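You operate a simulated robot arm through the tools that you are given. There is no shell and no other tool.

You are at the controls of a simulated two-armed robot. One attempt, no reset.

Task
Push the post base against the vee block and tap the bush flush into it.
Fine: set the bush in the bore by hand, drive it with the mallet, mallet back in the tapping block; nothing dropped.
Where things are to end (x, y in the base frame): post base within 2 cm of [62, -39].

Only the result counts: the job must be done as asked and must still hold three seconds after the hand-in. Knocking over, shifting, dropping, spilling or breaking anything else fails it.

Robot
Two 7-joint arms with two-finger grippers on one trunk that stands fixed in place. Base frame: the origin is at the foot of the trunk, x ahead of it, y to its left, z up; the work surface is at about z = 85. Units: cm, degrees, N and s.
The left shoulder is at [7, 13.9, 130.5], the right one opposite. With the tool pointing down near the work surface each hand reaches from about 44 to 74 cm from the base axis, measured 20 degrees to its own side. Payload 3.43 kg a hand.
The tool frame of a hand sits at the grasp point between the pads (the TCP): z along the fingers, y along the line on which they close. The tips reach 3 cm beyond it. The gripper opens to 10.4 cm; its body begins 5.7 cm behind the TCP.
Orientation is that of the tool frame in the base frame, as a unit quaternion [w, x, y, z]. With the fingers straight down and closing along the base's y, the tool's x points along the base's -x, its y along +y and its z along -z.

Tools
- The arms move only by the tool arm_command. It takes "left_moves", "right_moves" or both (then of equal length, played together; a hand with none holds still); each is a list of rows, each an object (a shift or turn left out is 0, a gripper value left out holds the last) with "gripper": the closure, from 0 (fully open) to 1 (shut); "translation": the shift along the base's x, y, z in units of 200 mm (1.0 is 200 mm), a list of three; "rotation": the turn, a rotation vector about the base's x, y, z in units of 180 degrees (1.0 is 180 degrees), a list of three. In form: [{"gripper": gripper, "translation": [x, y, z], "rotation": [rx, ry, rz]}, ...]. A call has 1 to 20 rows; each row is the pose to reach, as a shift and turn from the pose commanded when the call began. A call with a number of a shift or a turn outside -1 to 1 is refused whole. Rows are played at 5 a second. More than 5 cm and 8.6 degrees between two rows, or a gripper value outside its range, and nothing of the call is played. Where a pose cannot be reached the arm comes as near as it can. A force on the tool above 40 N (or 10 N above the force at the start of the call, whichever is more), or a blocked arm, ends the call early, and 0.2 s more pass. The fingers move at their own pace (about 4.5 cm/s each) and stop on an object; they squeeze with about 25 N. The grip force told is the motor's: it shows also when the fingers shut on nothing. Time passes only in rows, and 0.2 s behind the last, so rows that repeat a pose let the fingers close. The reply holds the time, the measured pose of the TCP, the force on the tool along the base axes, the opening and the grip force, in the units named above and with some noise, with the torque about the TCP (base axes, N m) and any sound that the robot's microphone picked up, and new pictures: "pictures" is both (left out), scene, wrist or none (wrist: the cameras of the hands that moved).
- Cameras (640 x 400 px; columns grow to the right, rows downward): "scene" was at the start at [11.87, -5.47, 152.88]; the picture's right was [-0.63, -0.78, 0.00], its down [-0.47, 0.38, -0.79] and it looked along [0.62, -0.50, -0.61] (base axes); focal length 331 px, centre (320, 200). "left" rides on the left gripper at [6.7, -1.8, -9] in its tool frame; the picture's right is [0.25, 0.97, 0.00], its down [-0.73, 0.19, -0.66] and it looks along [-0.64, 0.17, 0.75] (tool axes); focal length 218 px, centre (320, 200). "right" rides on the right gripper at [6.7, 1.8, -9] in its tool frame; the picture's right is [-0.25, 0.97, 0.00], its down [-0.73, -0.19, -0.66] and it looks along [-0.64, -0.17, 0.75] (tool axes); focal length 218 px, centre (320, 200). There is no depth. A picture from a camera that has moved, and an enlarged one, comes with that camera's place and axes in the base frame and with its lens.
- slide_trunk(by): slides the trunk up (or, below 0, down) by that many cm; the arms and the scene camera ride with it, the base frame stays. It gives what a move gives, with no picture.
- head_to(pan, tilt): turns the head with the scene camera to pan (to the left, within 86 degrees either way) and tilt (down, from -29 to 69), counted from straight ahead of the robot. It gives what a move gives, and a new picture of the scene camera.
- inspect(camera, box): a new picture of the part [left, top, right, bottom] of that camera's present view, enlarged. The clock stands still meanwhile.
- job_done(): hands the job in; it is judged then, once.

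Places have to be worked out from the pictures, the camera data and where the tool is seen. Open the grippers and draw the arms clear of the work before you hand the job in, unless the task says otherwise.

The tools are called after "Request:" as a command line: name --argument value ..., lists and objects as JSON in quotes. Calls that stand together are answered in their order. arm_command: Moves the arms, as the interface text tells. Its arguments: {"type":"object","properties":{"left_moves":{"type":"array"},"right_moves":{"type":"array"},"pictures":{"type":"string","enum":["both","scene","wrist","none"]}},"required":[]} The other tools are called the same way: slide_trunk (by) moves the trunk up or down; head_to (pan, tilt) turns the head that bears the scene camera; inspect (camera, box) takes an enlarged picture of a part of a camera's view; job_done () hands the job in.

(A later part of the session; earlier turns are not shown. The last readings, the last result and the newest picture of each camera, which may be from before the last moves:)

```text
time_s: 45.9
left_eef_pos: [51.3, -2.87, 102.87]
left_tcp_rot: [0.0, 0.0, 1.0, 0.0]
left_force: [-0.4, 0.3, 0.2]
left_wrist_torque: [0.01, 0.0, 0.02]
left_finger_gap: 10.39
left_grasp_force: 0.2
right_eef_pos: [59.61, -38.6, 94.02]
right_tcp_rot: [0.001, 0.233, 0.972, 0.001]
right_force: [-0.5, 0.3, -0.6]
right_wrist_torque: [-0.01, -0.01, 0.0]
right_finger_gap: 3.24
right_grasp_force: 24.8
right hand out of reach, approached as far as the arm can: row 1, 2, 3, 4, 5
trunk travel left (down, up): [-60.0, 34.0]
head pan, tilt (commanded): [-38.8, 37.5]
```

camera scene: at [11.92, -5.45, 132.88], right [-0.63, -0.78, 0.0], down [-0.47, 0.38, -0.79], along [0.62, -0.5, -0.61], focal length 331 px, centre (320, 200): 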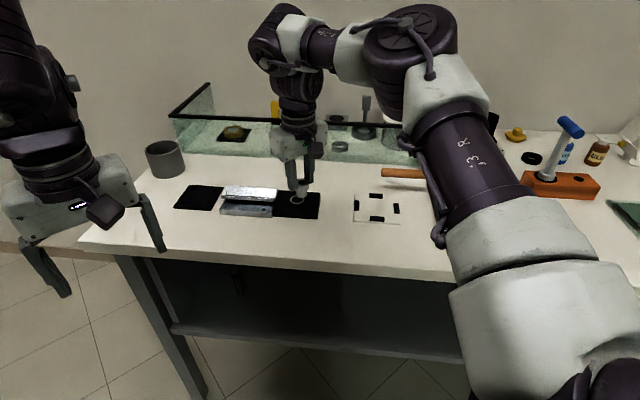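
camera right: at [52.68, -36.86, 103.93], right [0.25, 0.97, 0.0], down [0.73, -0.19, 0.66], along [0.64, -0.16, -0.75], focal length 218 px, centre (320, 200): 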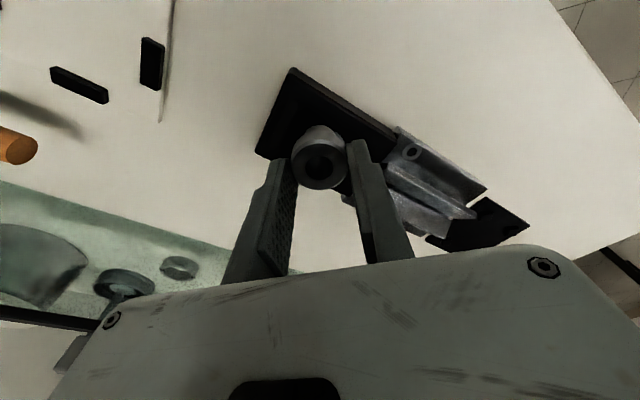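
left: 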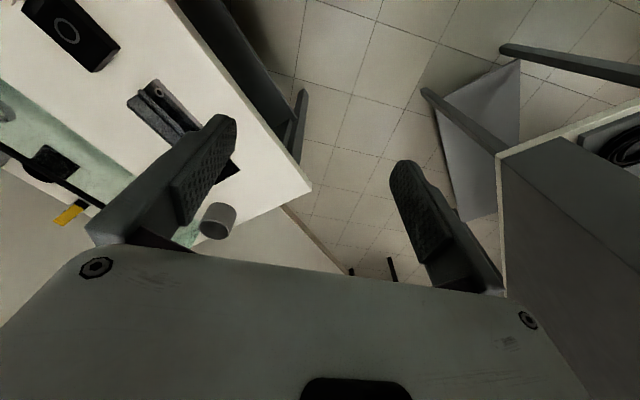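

Vertical reach here tops out ~1.2–2 cm short. Tilting the hand outward about its finger-closing axis should gain several cm, so I test that in the air with a 15° tilt (raising 1.5 cm for clearance).

Request:
arm_command --right_moves '[{"translation": [0.0, 0.0, 0.05], "rotation": [0, 0, 0]}, {"translation": [0.03, 0.0, 0.075], "rotation": [-0.0126, -0.0248, 0]}, {"translation": [0.06, 0.0, 0.075], "rotation": [-0.0252, -0.0495, 0]}, {"translation": [0.09, 0.0025, 0.075], "rotation": [-0.0378, -0.0743, 0]}, {"translation": [0.09, 0.0025, 0.075], "rotation": [-0.0378, -0.0743, 0]}]'

```text
time_s: 47.1
left_eef_pos: [51.35, -2.79, 102.84]
left_tcp_rot: [0.0, 0.0, 1.0, 0.0]
left_force: [-0.6, -0.5, 0.4]
left_wrist_torque: [-0.01, -0.01, 0.0]
left_finger_gap: 10.38
left_grasp_force: 0.0
right_eef_pos: [61.4, -38.51, 95.53]
right_tcp_rot: [0.126, 0.229, 0.965, -0.03]
right_force: [0.0, -0.3, 0.1]
right_wrist_torque: [-0.04, 0.01, 0.04]
right_finger_gap: 3.24
right_grasp_force: 24.7
trunk travel left (down, up): [-60.0, 34.0]
head pan, tilt (commanded): [-38.8, 37.5]
camera scene: at [11.91, -5.47, 132.88], right [-0.63, -0.78, 0.0], down [-0.47, 0.38, -0.79], along [0.62, -0.5, -0.61], focal length 331 px, centre (320, 200)
camera right: at [54.35, -32.98, 102.4], right [0.65, 0.75, 0.06], down [0.39, -0.41, 0.82], along [0.65, -0.51, -0.56], focal length 218 px, centre (320, 200)
```

scene: 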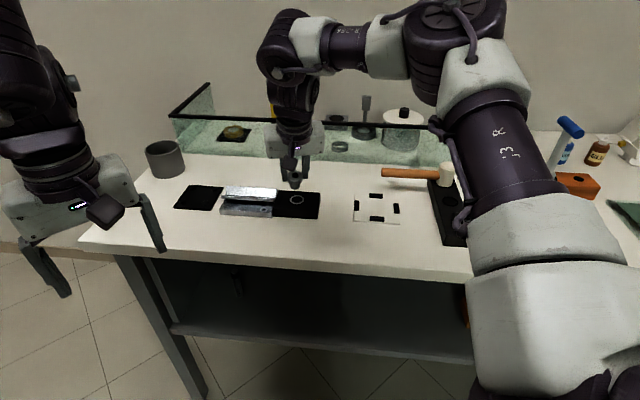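
right: 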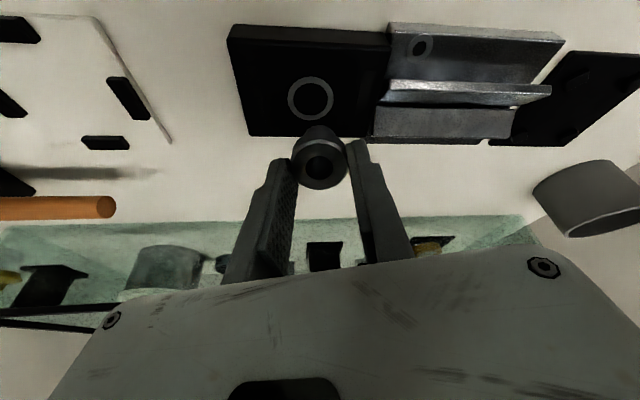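

With a 15° outward tilt the arm reaches the bore. So I'll return the bush to its pocket, re-grip it with the hand tilted 15°, and then it can be set vertically into the bore; first I carry it back level.

Request:
arm_command --right_moves '[{"translation": [-0.03, -0.03, 0.04], "rotation": [0.0095, 0.0186, 0]}, {"translation": [-0.09, -0.09, 0.08], "rotation": [0.019, 0.0372, 0]}, {"translation": [-0.17, -0.17, 0.114], "rotation": [0.0284, 0.0558, 0]}, {"translation": [-0.25, -0.25, 0.114], "rotation": [0.0378, 0.0743, 0]}, {"translation": [-0.32, -0.32, 0.114], "rotation": [0.0378, 0.0743, 0]}, {"translation": [-0.35, -0.347, 0.114], "rotation": [0.0378, 0.0743, 0]}]' --pictures "none"

Request:
arm_command --right_moves '[{"translation": [-0.03, -0.04, 0], "rotation": [0, 0, -0.008]}, {"translation": [-0.09, -0.11, 0], "rotation": [0, 0, -0.016]}, {"translation": [-0.16, -0.2, 0], "rotation": [0, 0, -0.024]}, {"translation": [-0.23, -0.29, 0], "rotation": [0, 0, -0.032]}, {"translation": [-0.3, -0.38, 0], "rotation": [0, 0, -0.04]}, {"translation": [-0.37, -0.47, 0], "rotation": [0, 0, -0.048]}, {"translation": [-0.44, -0.56, 0], "rotation": [0, 0, -0.056]}, {"translation": [-0.51, -0.65, 0], "rotation": [0, 0, -0.064]}, {"translation": [-0.58, -0.74, 0], "rotation": [0, 0, -0.072]}, {"translation": [-0.65, -0.82, 0], "rotation": [0, 0, -0.08]}, {"translation": [-0.71, -0.88, 0], "rotation": [0, 0, -0.088]}, {"translation": [-0.75, -0.93, 0], "rotation": [0, 0, -0.096]}, {"translation": [-0.77, -0.95, 0], "rotation": [0, 0, -0.1]}, {"translation": [-0.77, -0.95, 0], "rotation": [0, 0, -0.1]}]'

```text
time_s: 48.5
left_eef_pos: [51.29, -2.71, 102.79]
left_tcp_rot: [0.001, 0.0, 1.0, 0.001]
left_force: [0.1, -0.1, -0.2]
left_wrist_torque: [0.01, 0.01, -0.05]
left_finger_gap: 10.4
left_grasp_force: 0.0
right_eef_pos: [54.4, -45.53, 97.82]
right_tcp_rot: [0.0, 0.231, 0.973, 0.0]
right_force: [0.8, 0.7, -0.7]
right_wrist_torque: [-0.02, 0.02, 0.0]
right_finger_gap: 3.25
right_grasp_force: 25.2
trunk travel left (down, up): [-60.0, 34.0]
head pan, tilt (commanded): [-38.8, 37.5]
```

```text
time_s: 51.5
left_eef_pos: [51.36, -2.84, 102.88]
left_tcp_rot: [0.0, 0.0, 1.0, 0.0]
left_force: [-0.7, 0.3, 0.4]
left_wrist_torque: [-0.01, 0.0, -0.02]
left_finger_gap: 10.42
left_grasp_force: 0.1
right_eef_pos: [38.97, -64.4, 97.77]
right_tcp_rot: [0.001, 0.381, 0.924, 0.0]
right_force: [0.4, -0.2, -0.4]
right_wrist_torque: [-0.03, -0.01, 0.03]
right_finger_gap: 3.27
right_grasp_force: 24.2
trunk travel left (down, up): [-60.0, 34.0]
head pan, tilt (commanded): [-38.8, 37.5]
camera scene: at [11.88, -5.47, 132.88], right [-0.63, -0.78, 0.0], down [-0.47, 0.38, -0.79], along [0.62, -0.5, -0.61], focal length 331 px, centre (320, 200)
camera right: at [35.5, -58.45, 106.82], right [0.86, 0.51, 0.0], down [0.38, -0.65, 0.66], along [0.33, -0.57, -0.75], focal length 218 px, centre (320, 200)
```

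scene: 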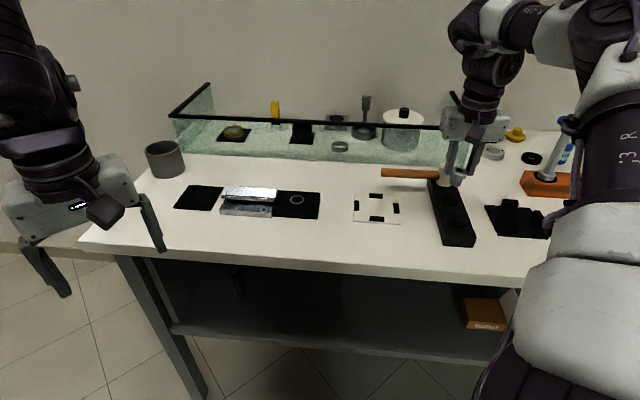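
right: 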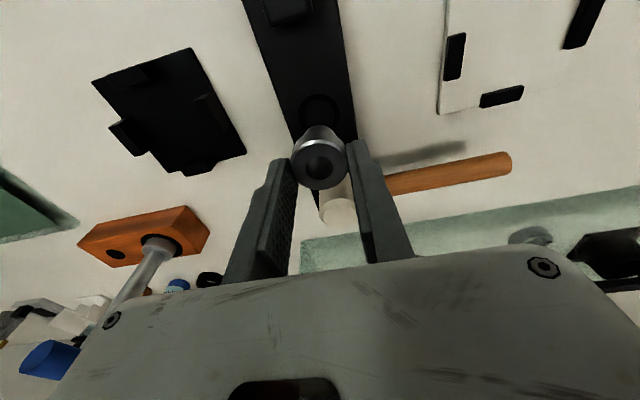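

Back above the pocket, held firmly; the view matches the lift-out view. I enlarge the pocket to check alignment.

Request:
inspect --camera "right" --box '[270, 70, 370, 190]'

Request:
inspect --camera "scene" --box '[430, 160, 480, 220]'

```text
3.33 times, centred on (320, 130) of right
camera zoom: at [35.5, -58.45, 106.82], right [0.86, 0.51, 0.0], down [0.38, -0.65, 0.66], along [0.33, -0.57, -0.75], focal length 728 px, centre (320, 433)
```

zoom: 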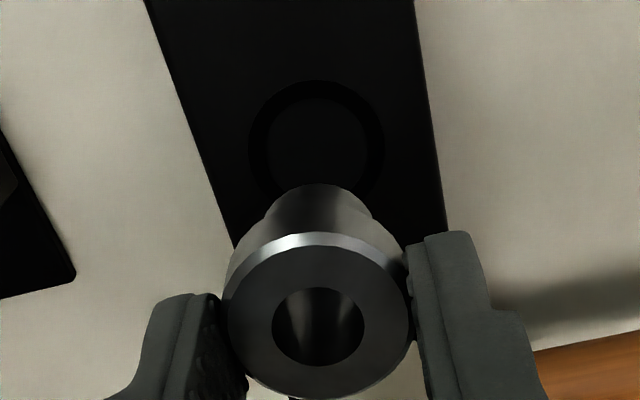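

```text
6.67 times, centred on (455, 190) of scene
camera zoom: at [11.88, -5.47, 132.88], right [-0.63, -0.78, 0.0], down [-0.47, 0.38, -0.79], along [0.62, -0.5, -0.61], focal length 2204 px, centre (-580, 267)
```

zoom: 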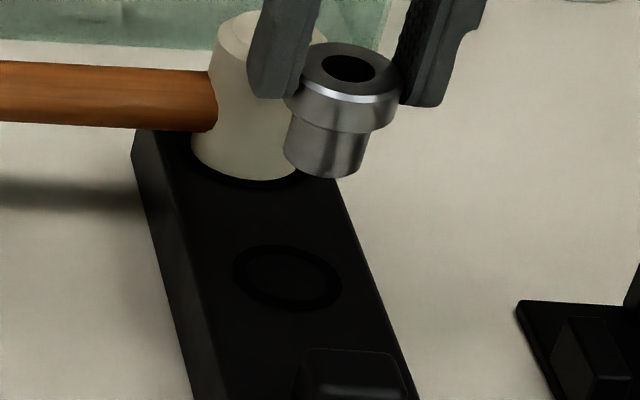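

The hole (≈2.45 cm) shows right below; averaging readings I'm within ~0.05 cm of where I lifted it out. I lower to z≈93.5, just above hole entry, with a slight correction.

Request:
arm_command --right_moves '[{"translation": [0.001, -0.002, -0.05]}, {"translation": [0.001, -0.002, -0.1]}, {"translation": [0.001, -0.002, -0.15]}, {"translation": [0.001, -0.002, -0.19]}, {"translation": [0.001, -0.002, -0.21]}, {"translation": [0.001, -0.002, -0.21]}]' --pictures "none"

Request:
inspect --camera "scene" --box '[430, 160, 480, 220]'

Request:
inspect --camera "right" --box '[270, 70, 370, 190]'

```text
time_s: 52.9
left_eef_pos: [51.25, -2.78, 102.75]
left_tcp_rot: [0.0, 0.0, 1.0, 0.0]
left_force: [-1.5, -0.5, -0.4]
left_wrist_torque: [0.0, 0.02, 0.01]
left_finger_gap: 10.39
left_grasp_force: 0.1
right_eef_pos: [39.03, -64.58, 93.55]
right_tcp_rot: [0.0, 0.381, 0.925, 0.001]
right_force: [0.3, 0.8, 0.1]
right_wrist_torque: [0.01, -0.01, -0.03]
right_finger_gap: 3.25
right_grasp_force: 25.0
trunk travel left (down, up): [-60.0, 34.0]
head pan, tilt (commanded): [-38.8, 37.5]
```

```text
6.67 times, centred on (455, 190) of scene
camera zoom: at [11.87, -5.47, 132.88], right [-0.63, -0.78, 0.0], down [-0.47, 0.38, -0.79], along [0.62, -0.5, -0.61], focal length 2204 px, centre (-580, 267)
```

zoom: 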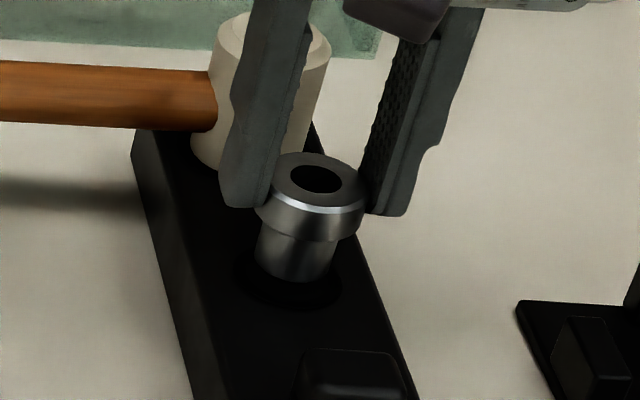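

```text
3.33 times, centred on (320, 130) of right
camera zoom: at [35.51, -58.56, 102.57], right [0.86, 0.51, 0.0], down [0.38, -0.65, 0.66], along [0.33, -0.57, -0.75], focal length 728 px, centre (320, 433)
```

zoom: 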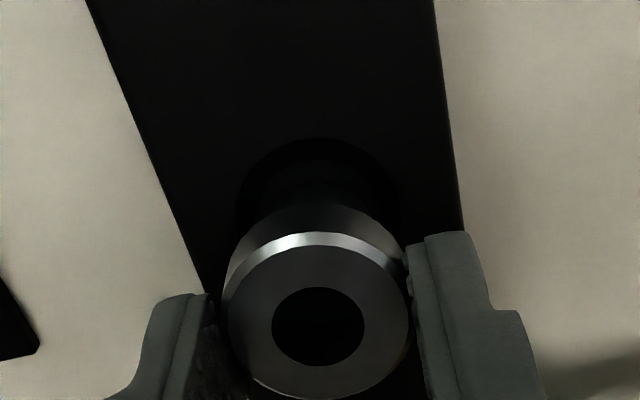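

The shank sits concentric over the hole ring. I lower another 0.9 cm in fine steps and check the force.

Request:
arm_command --right_moves '[{"translation": [0, 0, -0.01]}, {"translation": [0, 0, -0.02]}, {"translation": [0, 0, -0.03]}, {"translation": [0, 0, -0.04]}, {"translation": [0, 0, -0.045]}]' --pictures "none"

```text
time_s: 54.1
left_eef_pos: [51.26, -2.85, 102.89]
left_tcp_rot: [0.001, 0.001, 1.0, 0.0]
left_force: [-0.6, 0.2, -0.5]
left_wrist_torque: [0.03, 0.02, -0.02]
left_finger_gap: 10.42
left_grasp_force: 0.1
right_eef_pos: [39.04, -64.52, 92.5]
right_tcp_rot: [0.0, 0.381, 0.925, 0.0]
right_force: [-2.0, 0.8, -0.1]
right_wrist_torque: [0.03, 0.14, 0.0]
right_finger_gap: 3.25
right_grasp_force: 25.1
trunk travel left (down, up): [-60.0, 34.0]
head pan, tilt (commanded): [-38.8, 37.5]
```

It entered the hole with only light side forces. I continue down to z≈91.35.

Request:
arm_command --right_moves '[{"translation": [0, 0, -0.01]}, {"translation": [0, 0, -0.02]}, {"translation": [0, 0, -0.03]}, {"translation": [0, 0, -0.04]}, {"translation": [0, 0, -0.05]}, {"translation": [0, 0, -0.055]}]' --pictures "none"

Request:
inspect --camera "scene" --box '[430, 160, 480, 220]'

```text
time_s: 55.5
left_eef_pos: [51.21, -2.82, 102.88]
left_tcp_rot: [-0.001, 0.0, 1.0, -0.001]
left_force: [0.4, 0.5, -0.6]
left_wrist_torque: [-0.02, 0.0, -0.02]
left_finger_gap: 10.42
left_grasp_force: 0.0
right_eef_pos: [39.12, -64.57, 91.57]
right_tcp_rot: [0.0, 0.381, 0.924, 0.0]
right_force: [-0.2, 0.9, 0.5]
right_wrist_torque: [0.08, -0.02, -0.03]
right_finger_gap: 3.23
right_grasp_force: 24.8
trunk travel left (down, up): [-60.0, 34.0]
head pan, tilt (commanded): [-38.8, 37.5]
```

```text
6.67 times, centred on (455, 190) of scene
camera zoom: at [11.87, -5.47, 132.88], right [-0.63, -0.78, 0.0], down [-0.47, 0.38, -0.79], along [0.62, -0.5, -0.61], focal length 2204 px, centre (-580, 267)
```

zoom: 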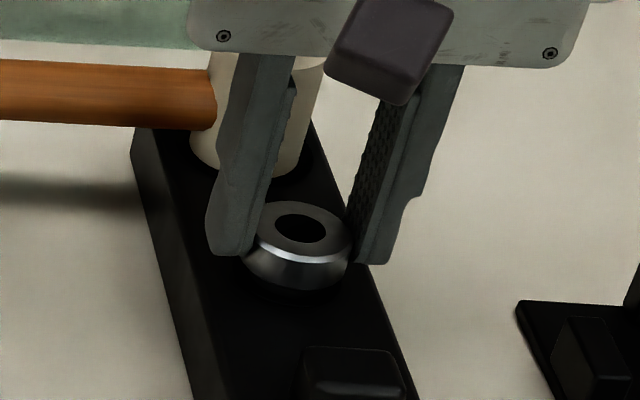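

Nearly seated (z=91.57 vs 91.31 originally). I lower 0.22 cm more and release.

Request:
arm_command --right_moves '[{"translation": [0, 0, -0.006]}, {"translation": [0, 0, -0.011]}, {"translation": [0, 0, -0.011]}]' --pictures "none"

Request:
arm_command --right_moves '[{"gripper": 0.6}, {"gripper": 0.45}, {"gripper": 0.45}, {"gripper": 0.45}]' --pictures "none"

Request:
inspect --camera "scene" --box '[430, 160, 480, 220]'

```text
time_s: 56.3
left_eef_pos: [51.2, -2.75, 102.69]
left_tcp_rot: [0.001, 0.0, 1.0, 0.0]
left_force: [-0.5, 0.0, -0.2]
left_wrist_torque: [0.01, 0.0, 0.02]
left_finger_gap: 10.39
left_grasp_force: 0.1
right_eef_pos: [39.03, -64.51, 91.49]
right_tcp_rot: [0.0, 0.381, 0.924, 0.0]
right_force: [0.0, 0.1, 2.2]
right_wrist_torque: [-0.05, 0.02, 0.03]
right_finger_gap: 3.24
right_grasp_force: 24.6
trunk travel left (down, up): [-60.0, 34.0]
head pan, tilt (commanded): [-38.8, 37.5]
```

```text
time_s: 57.3
left_eef_pos: [51.18, -2.78, 102.88]
left_tcp_rot: [0.0, 0.001, 1.0, 0.0]
left_force: [0.1, -0.6, 0.9]
left_wrist_torque: [0.0, 0.04, -0.02]
left_finger_gap: 10.42
left_grasp_force: 0.0
right_eef_pos: [39.0, -64.47, 91.32]
right_tcp_rot: [0.0, 0.381, 0.925, -0.001]
right_force: [0.3, 0.3, -0.4]
right_wrist_torque: [-0.04, 0.0, 0.01]
right_finger_gap: 5.72
right_grasp_force: 0.0
trunk travel left (down, up): [-60.0, 34.0]
head pan, tilt (commanded): [-38.8, 37.5]
```

```text
6.67 times, centred on (455, 190) of scene
camera zoom: at [11.87, -5.47, 132.88], right [-0.63, -0.78, 0.0], down [-0.47, 0.38, -0.79], along [0.62, -0.5, -0.61], focal length 2204 px, centre (-580, 267)
```

zoom: 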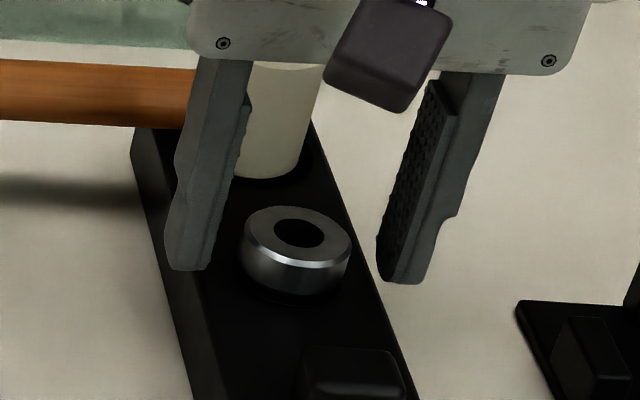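

The bush is back in its pocket and released. Now I tilt the hand 11° outward about the closing axis, re-centred on the flange, and check the clearance.

Request:
arm_command --right_moves '[{"translation": [0, 0, 0.04], "gripper": 0.45}, {"translation": [-0.009, 0.009, 0.04], "rotation": [-0.0216, -0.0216, 0]}, {"translation": [-0.0175, 0.0175, 0.04], "rotation": [-0.0432, -0.0432, 0]}, {"translation": [-0.0175, 0.0175, 0.02], "rotation": [-0.0432, -0.0432, 0]}, {"translation": [-0.0175, 0.0175, 0.0115], "rotation": [-0.0432, -0.0432, 0]}, {"translation": [-0.0175, 0.0175, 0.0115], "rotation": [-0.0432, -0.0432, 0]}]' --pictures "wrist"

Request:
inspect --camera "scene" --box '[430, 160, 480, 220]'

```text
time_s: 58.7
left_eef_pos: [51.17, -2.76, 102.91]
left_tcp_rot: [0.0, 0.0, 1.0, 0.001]
left_force: [-0.7, 0.0, 0.2]
left_wrist_torque: [0.0, 0.02, 0.03]
left_finger_gap: 10.39
left_grasp_force: 0.0
right_eef_pos: [38.75, -64.16, 91.58]
right_tcp_rot: [0.09, 0.38, 0.92, -0.036]
right_force: [-0.4, -0.8, -0.7]
right_wrist_torque: [-0.04, 0.0, -0.02]
right_finger_gap: 5.72
right_grasp_force: 0.1
trunk travel left (down, up): [-60.0, 34.0]
head pan, tilt (commanded): [-38.8, 37.5]
camera right: at [34.05, -57.04, 99.13], right [0.86, 0.51, 0.05], down [0.29, -0.55, 0.78], along [0.43, -0.66, -0.62], focal length 218 px, centre (320, 200)
```

right: 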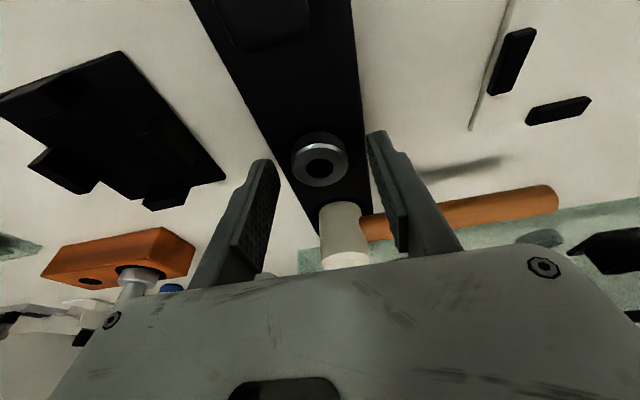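

```text
6.67 times, centred on (455, 190) of scene
camera zoom: at [11.87, -5.46, 132.88], right [-0.63, -0.78, 0.0], down [-0.47, 0.38, -0.79], along [0.62, -0.5, -0.61], focal length 2204 px, centre (-580, 267)
```

zoom: 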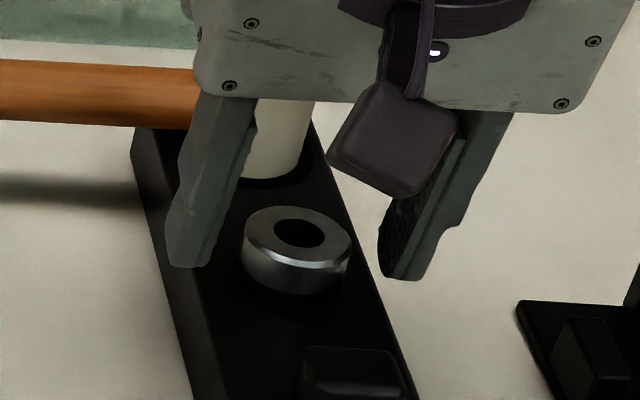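

Clear of the block and centred. I close on the flange.

Request:
arm_command --right_moves '[{"gripper": 0.7}, {"gripper": 1.0}, {"gripper": 1.0}, {"gripper": 1.0}, {"gripper": 1.0}]' --pictures "none"

Request:
arm_command --right_moves '[{"translation": [0, 0, 0.005]}, {"translation": [0, 0, 0.01]}, {"translation": [0, 0, 0.015]}, {"translation": [0, 0, 0.02]}, {"translation": [0, 0, 0.025]}, {"translation": [0, 0, 0.03]}, {"translation": [0, 0, 0.035]}, {"translation": [0, 0, 0.04]}]' --pictures "wrist"

Request:
inspect --camera "scene" --box '[430, 160, 480, 220]'

```text
time_s: 59.9
left_eef_pos: [51.4, -2.76, 102.85]
left_tcp_rot: [0.0, -0.001, 1.0, 0.001]
left_force: [-0.1, 0.5, 0.1]
left_wrist_torque: [0.01, 0.02, -0.02]
left_finger_gap: 10.39
left_grasp_force: 0.1
right_eef_pos: [38.66, -64.19, 91.51]
right_tcp_rot: [0.089, 0.379, 0.92, -0.036]
right_force: [-1.1, -1.0, -0.5]
right_wrist_torque: [-0.06, 0.07, -0.03]
right_finger_gap: 3.27
right_grasp_force: 24.7
trunk travel left (down, up): [-60.0, 34.0]
head pan, tilt (commanded): [-38.8, 37.5]
```

```text
time_s: 61.7
left_eef_pos: [51.18, -2.71, 102.86]
left_tcp_rot: [0.0, 0.0, 1.0, 0.0]
left_force: [0.1, -0.9, -0.9]
left_wrist_torque: [-0.01, 0.01, 0.01]
left_finger_gap: 10.42
left_grasp_force: 0.0
right_eef_pos: [38.63, -64.16, 92.33]
right_tcp_rot: [0.089, 0.38, 0.92, -0.037]
right_force: [-0.7, -0.3, -0.4]
right_wrist_torque: [-0.01, 0.08, 0.04]
right_finger_gap: 3.27
right_grasp_force: 25.0
trunk travel left (down, up): [-60.0, 34.0]
head pan, tilt (commanded): [-38.8, 37.5]
camera right: at [34.04, -57.05, 99.97], right [0.86, 0.51, 0.05], down [0.29, -0.55, 0.78], along [0.43, -0.66, -0.62], focal length 218 px, centre (320, 200)
```

right: 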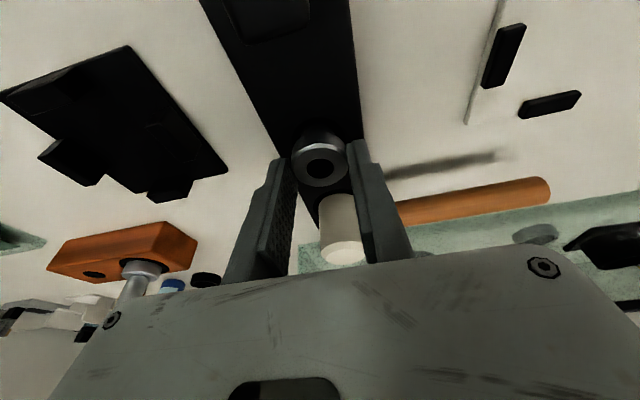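

```text
6.67 times, centred on (455, 190) of scene
camera zoom: at [11.85, -5.45, 132.89], right [-0.63, -0.78, 0.0], down [-0.47, 0.38, -0.79], along [0.62, -0.5, -0.61], focal length 2204 px, centre (-580, 267)
```

zoom: 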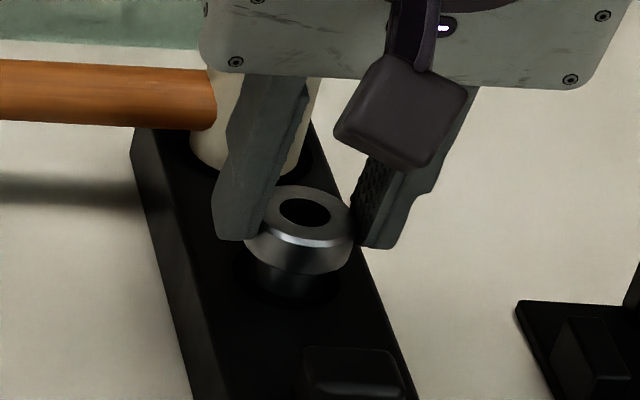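

The bush follows the tilted hand with a steady grip. I continue lifting slowly to z≈98.3.

Request:
arm_command --right_moves '[{"translation": [0, 0, 0.01]}, {"translation": [0, 0, 0.02]}, {"translation": [0, 0, 0.03]}, {"translation": [0, 0, 0.045]}, {"translation": [0, 0, 0.06]}, {"translation": [0, 0, 0.08]}, {"translation": [0, 0, 0.1]}, {"translation": [0, 0, 0.12]}, {"translation": [0, 0, 0.14]}, {"translation": [0, 0, 0.16]}, {"translation": [0, 0, 0.18]}, {"translation": [0, 0, 0.2]}, {"translation": [0, 0, 0.22]}, {"translation": [0, 0, 0.25]}, {"translation": [0, 0, 0.28]}, {"translation": [0, 0, 0.3]}, {"translation": [0, 0, 0.3]}]' --pictures "none"

Request:
inspect --camera "scene" --box '[425, 140, 485, 200]'

```text
time_s: 65.3
left_eef_pos: [51.24, -2.75, 102.96]
left_tcp_rot: [0.0, 0.0, 1.0, 0.0]
left_force: [-0.8, 0.3, 0.3]
left_wrist_torque: [-0.01, -0.01, 0.0]
left_finger_gap: 10.43
left_grasp_force: 0.1
right_eef_pos: [38.74, -64.17, 98.32]
right_tcp_rot: [0.088, 0.38, 0.92, -0.036]
right_force: [0.1, -0.1, -0.1]
right_wrist_torque: [0.02, 0.0, 0.04]
right_finger_gap: 3.25
right_grasp_force: 25.1
trunk travel left (down, up): [-60.0, 34.0]
head pan, tilt (commanded): [-38.8, 37.5]
```

```text
6.67 times, centred on (455, 170) of scene
camera zoom: at [11.87, -5.48, 132.88], right [-0.63, -0.78, 0.0], down [-0.47, 0.38, -0.79], along [0.62, -0.5, -0.61], focal length 2204 px, centre (-580, 400)
```

zoom: 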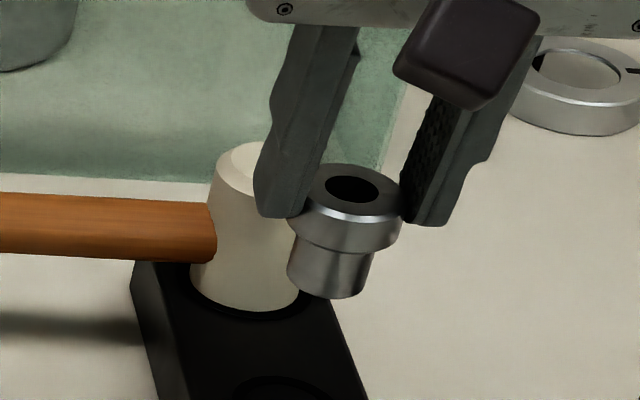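

The bush hangs vertically in the 11°-tilted hand. I carry it level toward the bore, turning to yaw ≈ -20°.

Request:
arm_command --right_moves '[{"translation": [0.03, 0.04, 0], "rotation": [0, 0, 0.008]}, {"translation": [0.08, 0.1, 0], "rotation": [0, 0, 0.018]}, {"translation": [0.14, 0.18, 0], "rotation": [0, 0, 0.029]}, {"translation": [0.21, 0.27, 0], "rotation": [0, 0, 0.04]}, {"translation": [0.28, 0.36, 0], "rotation": [0, 0, 0.052]}, {"translation": [0.35, 0.45, 0], "rotation": [0, 0, 0.065]}, {"translation": [0.42, 0.54, 0], "rotation": [0, 0, 0.08]}, {"translation": [0.49, 0.63, 0], "rotation": [0, 0, 0.095]}, {"translation": [0.56, 0.72, 0], "rotation": [0, 0, 0.11]}, {"translation": [0.62, 0.8, 0], "rotation": [0, 0, 0.122]}, {"translation": [0.67, 0.86, 0], "rotation": [0, 0, 0.132]}, {"translation": [0.7, 0.9, 0], "rotation": [0, 0, 0.1389]}, {"translation": [0.7, 0.9, 0], "rotation": [0, 0, 0.1389]}]' --pictures "none"

Request:
arm_command --right_moves '[{"translation": [0.04, 0.04, 0]}, {"translation": [0.1, 0.1, 0]}, {"translation": [0.17, 0.17, 0]}, {"translation": [0.24, 0.23, -0.03]}, {"translation": [0.31, 0.29, -0.06]}, {"translation": [0.37, 0.35, -0.09]}, {"translation": [0.413, 0.3875, -0.12]}, {"translation": [0.413, 0.3875, -0.15]}, {"translation": [0.413, 0.3875, -0.15]}]'

Request:
inspect --camera "scene" --box '[260, 160, 340, 220]'

Request:
inspect --camera "right" --box '[250, 60, 390, 220]'

```text
time_s: 68.1
left_eef_pos: [51.27, -2.77, 102.9]
left_tcp_rot: [-0.001, 0.0, 1.0, 0.0]
left_force: [-0.6, -0.6, 0.2]
left_wrist_torque: [0.03, -0.02, 0.01]
left_finger_gap: 10.43
left_grasp_force: 0.1
right_eef_pos: [52.66, -46.01, 98.42]
right_tcp_rot: [0.094, 0.171, 0.981, -0.017]
right_force: [-0.5, 0.2, -0.7]
right_wrist_torque: [0.01, -0.01, -0.02]
right_finger_gap: 3.24
right_grasp_force: 25.1
trunk travel left (down, up): [-60.0, 34.0]
head pan, tilt (commanded): [-38.8, 37.5]
```

```text
time_s: 70.1
left_eef_pos: [51.19, -2.78, 102.91]
left_tcp_rot: [0.001, -0.001, 1.0, 0.0]
left_force: [0.4, 0.1, -0.5]
left_wrist_torque: [-0.03, -0.02, 0.0]
left_finger_gap: 10.42
left_grasp_force: 0.0
right_eef_pos: [60.97, -38.42, 95.39]
right_tcp_rot: [0.095, 0.171, 0.981, -0.016]
right_force: [0.0, 0.5, 0.2]
right_wrist_torque: [0.0, 0.04, 0.01]
right_finger_gap: 3.24
right_grasp_force: 25.1
trunk travel left (down, up): [-60.0, 34.0]
head pan, tilt (commanded): [-38.8, 37.5]
camera scene: at [11.88, -5.44, 132.88], right [-0.63, -0.78, 0.0], down [-0.47, 0.38, -0.79], along [0.62, -0.5, -0.61], focal length 331 px, centre (320, 200)
camera right: at [53.75, -33.91, 102.91], right [0.56, 0.83, 0.05], down [0.49, -0.38, 0.78], along [0.67, -0.42, -0.62], focal length 218 px, centre (320, 200)
```

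scene: 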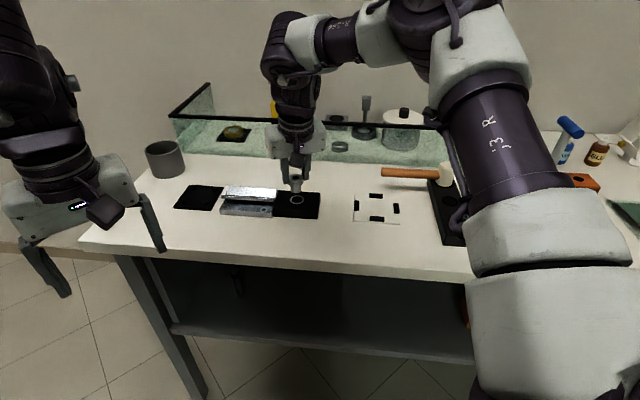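
right: 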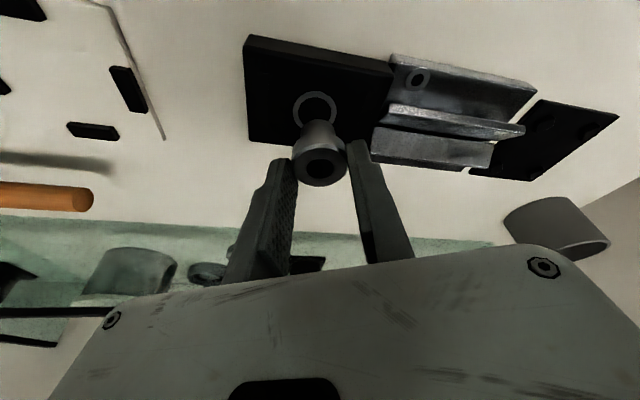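

```text
6.67 times, centred on (300, 190) of scene
camera zoom: at [11.88, -5.44, 132.88], right [-0.63, -0.78, 0.0], down [-0.47, 0.38, -0.79], along [0.62, -0.5, -0.61], focal length 2204 px, centre (453, 267)
```

zoom: 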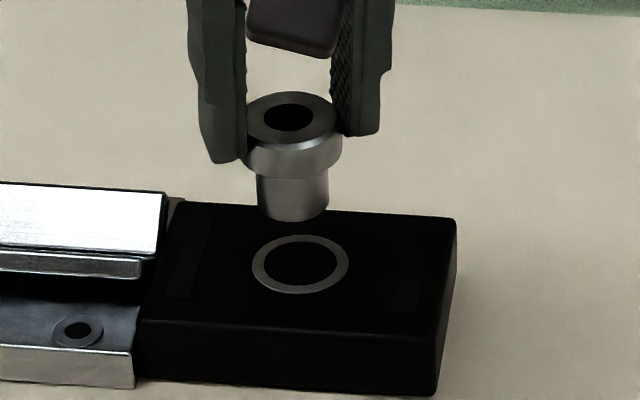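

```text
2.50 times, centred on (320, 140) of right
camera zoom: at [53.75, -33.91, 102.91], right [0.56, 0.83, 0.05], down [0.49, -0.38, 0.78], along [0.67, -0.42, -0.62], focal length 546 px, centre (320, 350)
```

zoom: 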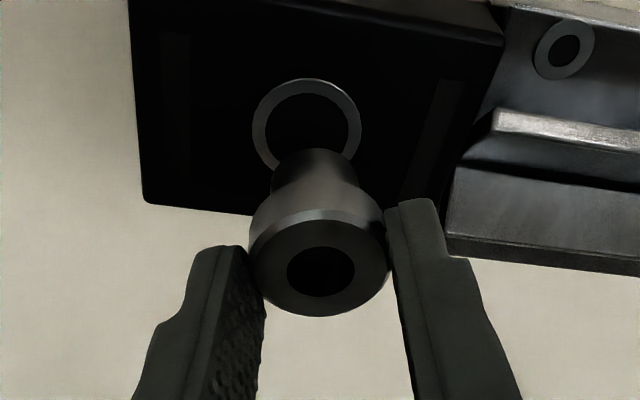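

I hover with the shank ~2.8 cm above the rim. Now I take strong enlargements of bush and ring to measure the offset.

Request:
inspect --camera "scene" --box '[280, 170, 315, 205]'

Request:
inspect --camera "right" --box '[285, 80, 355, 190]'

```text
11.43 times, centred on (298, 188) of scene
camera zoom: at [11.88, -5.44, 132.88], right [-0.63, -0.78, 0.0], down [-0.47, 0.38, -0.79], along [0.62, -0.5, -0.61], focal length 3779 px, centre (577, 343)
```

zoom: 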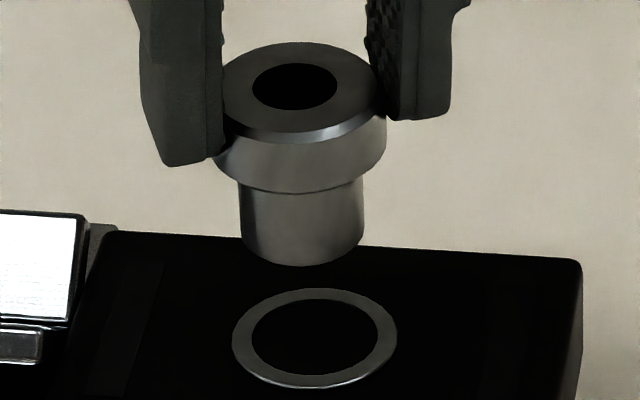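

```text
3.64 times, centred on (320, 135) of right
camera zoom: at [53.75, -33.91, 102.91], right [0.56, 0.83, 0.05], down [0.49, -0.38, 0.78], along [0.67, -0.42, -0.62], focal length 794 px, centre (320, 436)
```

zoom: 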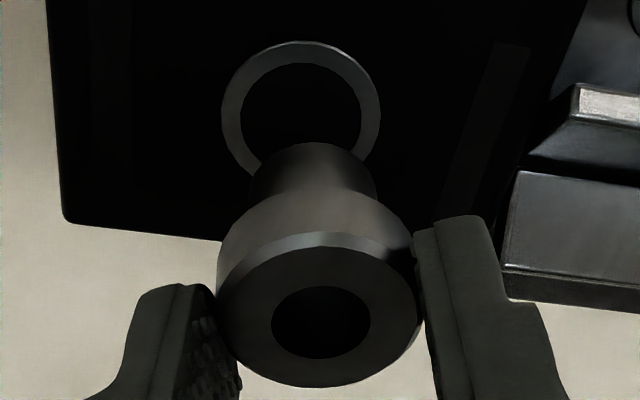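

Triangulating both, the bush axis is ≈0.3 cm too far outward relative to the bore. I correct by (-0.28,+0.07) and lower 2.2 cm to compare again from close by.

Request:
arm_command --right_moves '[{"translation": [-0.007, 0.002, -0.03]}, {"translation": [-0.014, 0.0035, -0.06]}, {"translation": [-0.014, 0.0035, -0.09]}, {"translation": [-0.014, 0.0035, -0.11]}, {"translation": [-0.014, 0.0035, -0.11]}]' --pictures "none"

Request:
inspect --camera "scene" --box '[280, 170, 315, 205]'

Request:
inspect --camera "right" --box '[285, 80, 355, 190]'

```text
time_s: 71.3
left_eef_pos: [51.3, -2.76, 102.89]
left_tcp_rot: [0.0, -0.001, 1.0, 0.0]
left_force: [-0.2, 1.2, 0.6]
left_wrist_torque: [0.02, 0.0, 0.02]
left_finger_gap: 10.42
left_grasp_force: 0.1
right_eef_pos: [60.72, -38.3, 93.17]
right_tcp_rot: [0.095, 0.17, 0.981, -0.017]
right_force: [0.2, -0.1, -0.2]
right_wrist_torque: [0.01, -0.03, -0.02]
right_finger_gap: 3.25
right_grasp_force: 25.1
trunk travel left (down, up): [-60.0, 34.0]
head pan, tilt (commanded): [-38.8, 37.5]
```

```text
11.43 times, centred on (298, 188) of scene
camera zoom: at [11.87, -5.46, 132.88], right [-0.63, -0.78, 0.0], down [-0.47, 0.38, -0.79], along [0.62, -0.5, -0.61], focal length 3779 px, centre (577, 343)
```

zoom: 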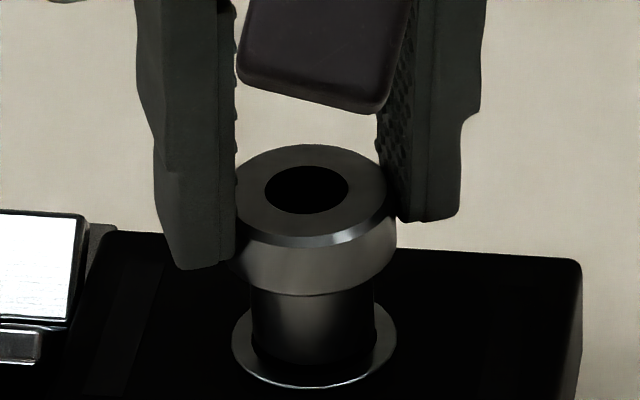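

```text
3.64 times, centred on (320, 135) of right
camera zoom: at [53.46, -33.86, 100.72], right [0.56, 0.83, 0.05], down [0.49, -0.38, 0.78], along [0.67, -0.42, -0.62], focal length 794 px, centre (320, 436)
```

zoom: 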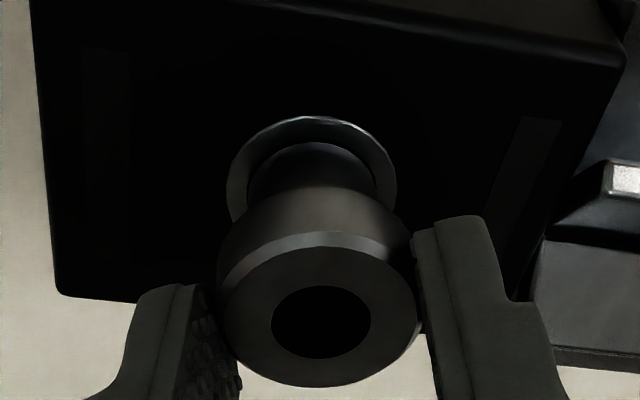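

Both views now show the shank concentric with the rim within about a millimetre, some 2–3 mm above it. I lower 0.5 cm in fine steps and read the force.

Request:
arm_command --right_moves '[{"translation": [0, 0, -0.005]}, {"translation": [0, 0, -0.01]}, {"translation": [0, 0, -0.015]}, {"translation": [0, 0, -0.02]}, {"translation": [0, 0, -0.025]}, {"translation": [0, 0, -0.025]}]' --pictures "none"

Request:
inspect --camera "scene" --box '[280, 170, 315, 205]'

Request:
inspect --camera "right" --box '[285, 80, 355, 190]'

```text
time_s: 72.7
left_eef_pos: [51.14, -2.81, 102.94]
left_tcp_rot: [0.0, 0.0, 1.0, 0.0]
left_force: [-1.2, -0.3, 0.7]
left_wrist_torque: [-0.03, 0.01, 0.0]
left_finger_gap: 10.4
left_grasp_force: 0.1
right_eef_pos: [60.75, -38.31, 92.57]
right_tcp_rot: [0.094, 0.171, 0.981, -0.016]
right_force: [3.1, -1.4, 5.0]
right_wrist_torque: [0.01, -0.2, -0.02]
right_finger_gap: 3.26
right_grasp_force: 25.5
trunk travel left (down, up): [-60.0, 34.0]
head pan, tilt (commanded): [-38.8, 37.5]
```

```text
11.43 times, centred on (298, 188) of scene
camera zoom: at [11.86, -5.44, 132.88], right [-0.63, -0.78, 0.0], down [-0.47, 0.38, -0.79], along [0.62, -0.5, -0.61], focal length 3779 px, centre (577, 343)
```

zoom: 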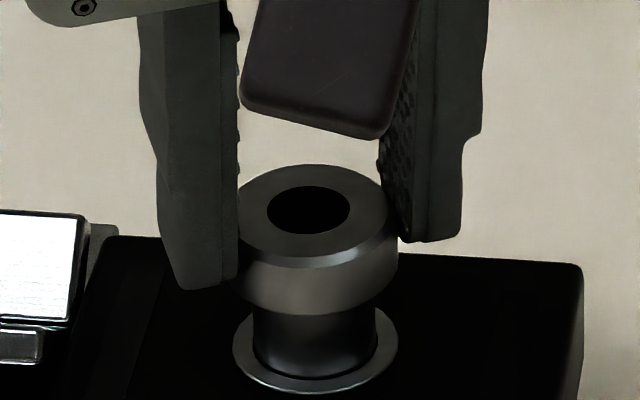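

```text
3.64 times, centred on (320, 135) of right
camera zoom: at [53.47, -33.88, 100.23], right [0.56, 0.83, 0.05], down [0.49, -0.38, 0.78], along [0.67, -0.42, -0.62], focal length 794 px, centre (320, 436)
```

zoom: 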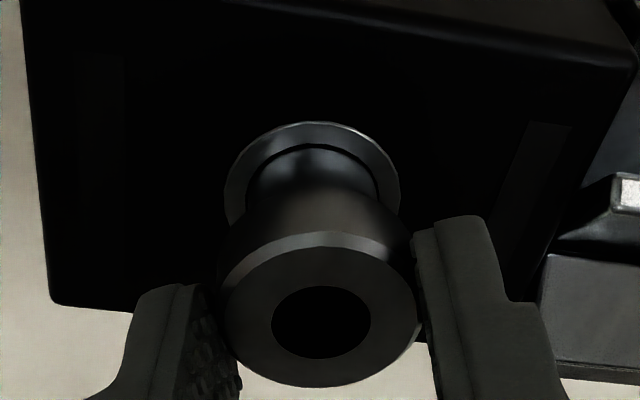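

Contact: 5 N up and ~3.4 N toward outward (+0.94,-0.34), so the bush is slightly too far inward. I shift 0.08 cm outward and re-read.

Request:
arm_command --right_moves '[{"translation": [0.002, -0.0007, 0]}, {"translation": [0.0038, -0.0014, 0]}, {"translation": [0.0038, -0.0014, 0]}]' --pictures "none"

```text
time_s: 73.5
left_eef_pos: [51.19, -2.75, 102.88]
left_tcp_rot: [0.001, 0.0, 1.0, 0.0]
left_force: [1.0, -0.8, -0.3]
left_wrist_torque: [0.02, 0.01, 0.0]
left_finger_gap: 10.41
left_grasp_force: 0.1
right_eef_pos: [60.64, -38.36, 92.65]
right_tcp_rot: [0.094, 0.17, 0.981, -0.017]
right_force: [0.1, 0.4, 2.7]
right_wrist_torque: [-0.03, 0.0, 0.0]
right_finger_gap: 3.24
right_grasp_force: 25.1
trunk travel left (down, up): [-60.0, 34.0]
head pan, tilt (commanded): [-38.8, 37.5]
```

Side force is gone. I lower another 0.3 cm.

Request:
arm_command --right_moves '[{"translation": [0, 0, -0.005]}, {"translation": [0, 0, -0.01]}, {"translation": [0, 0, -0.015]}, {"translation": [0, 0, -0.015]}]' --pictures "none"

Request:
inspect --camera "scene" --box '[280, 170, 315, 205]'

```text
time_s: 74.5
left_eef_pos: [51.22, -2.77, 102.89]
left_tcp_rot: [0.0, 0.001, 1.0, -0.001]
left_force: [-0.5, 0.6, 0.0]
left_wrist_torque: [0.02, -0.02, -0.01]
left_finger_gap: 10.4
left_grasp_force: 0.0
right_eef_pos: [60.65, -38.44, 92.41]
right_tcp_rot: [0.094, 0.171, 0.981, -0.017]
right_force: [-1.1, -1.4, 4.4]
right_wrist_torque: [-0.14, 0.09, 0.03]
right_finger_gap: 3.24
right_grasp_force: 25.4
trunk travel left (down, up): [-60.0, 34.0]
head pan, tilt (commanded): [-38.8, 37.5]
```

```text
11.43 times, centred on (298, 188) of scene
camera zoom: at [11.78, -5.43, 132.89], right [-0.63, -0.78, 0.0], down [-0.47, 0.38, -0.79], along [0.62, -0.5, -0.61], focal length 3779 px, centre (577, 343)
```

zoom: 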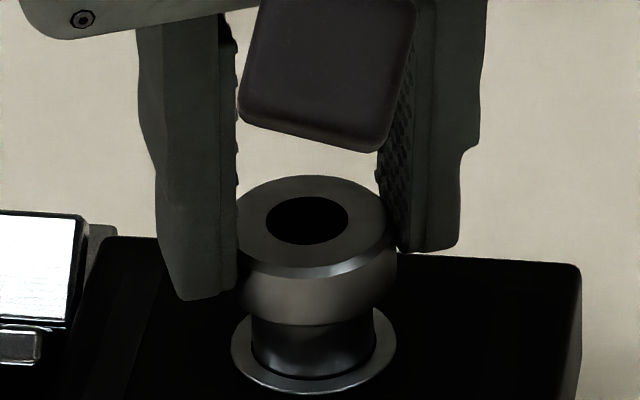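

It is sliding in (z 92.41, ~0.5 cm deep) with 4.4 N resistance. I lower 0.4 cm more with a tiny sideways correction.

Request:
arm_command --right_moves '[{"translation": [-0.0015, -0.0018, -0.005]}, {"translation": [-0.0015, -0.0018, -0.01]}, {"translation": [-0.0015, -0.0018, -0.015]}, {"translation": [-0.0015, -0.0018, -0.02]}, {"translation": [-0.0015, -0.0018, -0.02]}]' --pictures "none"

Request:
inspect --camera "scene" --box '[280, 170, 315, 205]'

```text
time_s: 75.7
left_eef_pos: [51.19, -2.78, 102.81]
left_tcp_rot: [0.0, 0.0, 1.0, -0.001]
left_force: [-0.2, -0.5, 0.4]
left_wrist_torque: [-0.01, -0.01, 0.0]
left_finger_gap: 10.39
left_grasp_force: 0.1
right_eef_pos: [60.67, -38.49, 92.11]
right_tcp_rot: [0.094, 0.171, 0.981, -0.017]
right_force: [-0.1, 0.2, 4.8]
right_wrist_torque: [-0.03, 0.04, -0.01]
right_finger_gap: 3.23
right_grasp_force: 25.3
trunk travel left (down, up): [-60.0, 34.0]
head pan, tilt (commanded): [-38.8, 37.5]
```

```text
11.43 times, centred on (298, 188) of scene
camera zoom: at [11.8, -5.4, 132.89], right [-0.63, -0.78, 0.0], down [-0.47, 0.38, -0.79], along [0.62, -0.5, -0.61], focal length 3779 px, centre (577, 343)
```

zoom: 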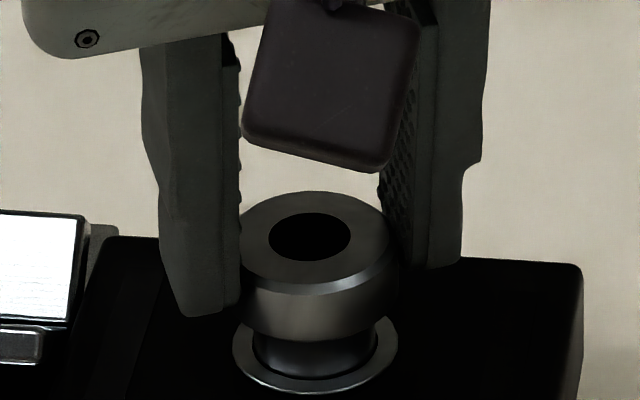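

Steady 4.8 N friction with no side force, depth ≈0.8 cm. I push in another 0.4 cm.

Request:
arm_command --right_moves '[{"translation": [0, 0, -0.005]}, {"translation": [0, 0, -0.01]}, {"translation": [0, 0, -0.015]}, {"translation": [0, 0, -0.02]}, {"translation": [0, 0, -0.02]}]' --pictures "none"

Request:
inspect --camera "scene" --box '[275, 170, 325, 215]'

```text
time_s: 76.9
left_eef_pos: [51.22, -2.79, 102.79]
left_tcp_rot: [0.001, -0.001, 1.0, 0.0]
left_force: [0.3, 0.0, -0.1]
left_wrist_torque: [0.02, 0.0, -0.02]
left_finger_gap: 10.4
left_grasp_force: 0.1
right_eef_pos: [60.68, -38.39, 91.6]
right_tcp_rot: [0.094, 0.172, 0.981, -0.018]
right_force: [1.2, 0.8, 4.3]
right_wrist_torque: [0.03, -0.05, 0.01]
right_finger_gap: 3.28
right_grasp_force: 25.6
trunk travel left (down, up): [-60.0, 34.0]
head pan, tilt (commanded): [-38.8, 37.5]
```

```text
8.89 times, centred on (300, 192) of scene
camera zoom: at [11.83, -5.39, 132.89], right [-0.63, -0.78, 0.0], down [-0.47, 0.38, -0.79], along [0.62, -0.5, -0.61], focal length 2939 px, centre (498, 267)
```

zoom: 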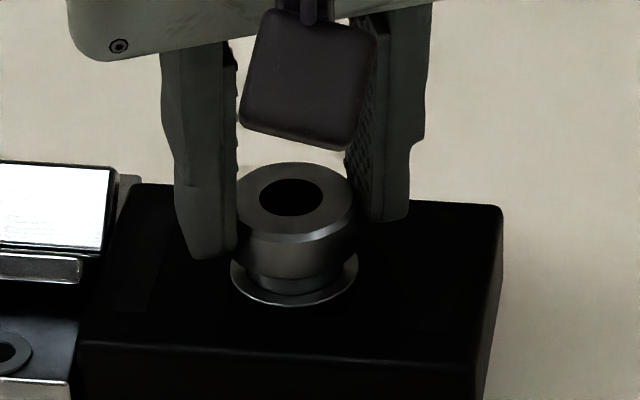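

The bush is ~1.3 cm in with ~0.7 cm left for the mallet and stands square. I open the fingers just enough (gap ~4.6 cm, keeping clear of the vee) and rise straight up.

Request:
arm_command --right_moves '[{"gripper": 0.62}, {"gripper": 0.56}, {"gripper": 0.56}, {"translation": [0, 0, 0.03], "gripper": 0.56}, {"translation": [0, 0, 0.1], "gripper": 0.56}, {"translation": [0, 0, 0.2], "gripper": 0.56}, {"translation": [0, 0, 0.3], "gripper": 0.56}, {"translation": [0, 0, 0.35], "gripper": 0.56}]'

Request:
inspect --camera "scene" --box '[275, 170, 325, 215]'

```text
time_s: 78.7
left_eef_pos: [51.27, -2.88, 102.88]
left_tcp_rot: [0.0, 0.0, 1.0, 0.001]
left_force: [-0.9, -0.5, -0.1]
left_wrist_torque: [0.02, -0.01, -0.03]
left_finger_gap: 10.43
left_grasp_force: 0.1
right_eef_pos: [60.81, -38.39, 98.67]
right_tcp_rot: [0.095, 0.171, 0.981, -0.016]
right_force: [0.1, 0.2, -0.2]
right_wrist_torque: [0.01, 0.03, 0.01]
right_finger_gap: 4.58
right_grasp_force: 0.0
trunk travel left (down, up): [-60.0, 34.0]
head pan, tilt (commanded): [-38.8, 37.5]
camera scene: at [11.88, -5.46, 132.88], right [-0.63, -0.78, 0.0], down [-0.47, 0.38, -0.79], along [0.62, -0.5, -0.61], focal length 331 px, centre (320, 200)
camera right: at [53.57, -33.9, 106.15], right [0.56, 0.83, 0.05], down [0.49, -0.38, 0.78], along [0.67, -0.42, -0.62], focal length 218 px, centre (320, 200)
```

scene: 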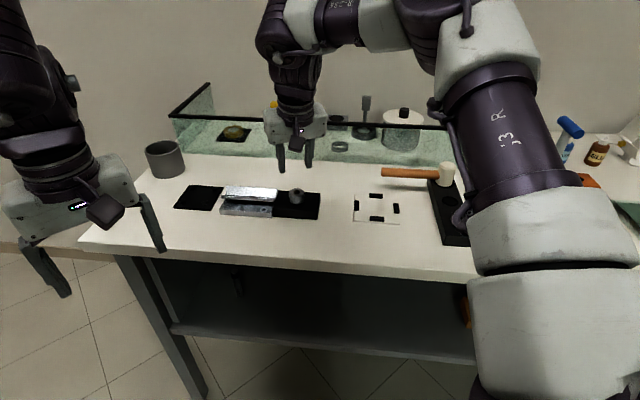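
right: 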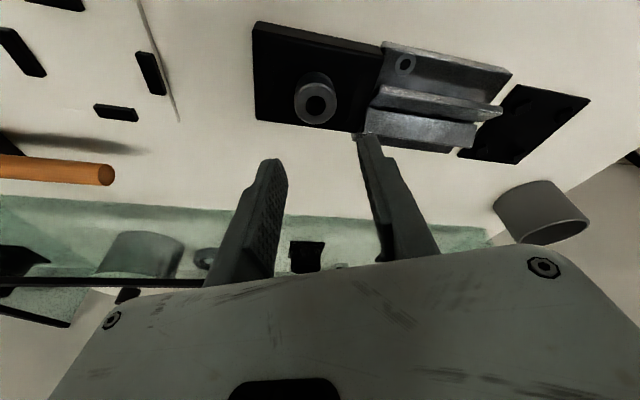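

```text
8.89 times, centred on (300, 192) of scene
camera zoom: at [11.88, -5.46, 132.88], right [-0.63, -0.78, 0.0], down [-0.47, 0.38, -0.79], along [0.62, -0.5, -0.61], focal length 2939 px, centre (498, 267)
```

zoom: 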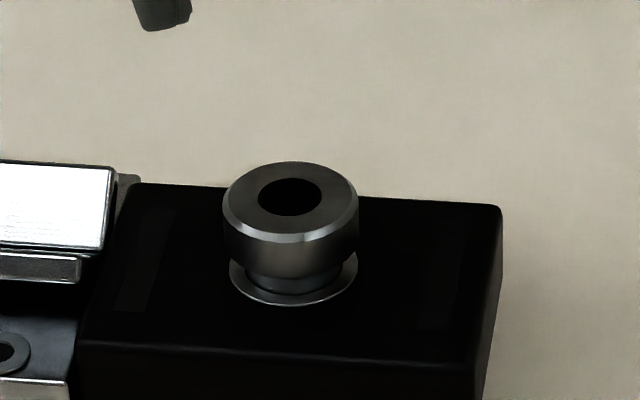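

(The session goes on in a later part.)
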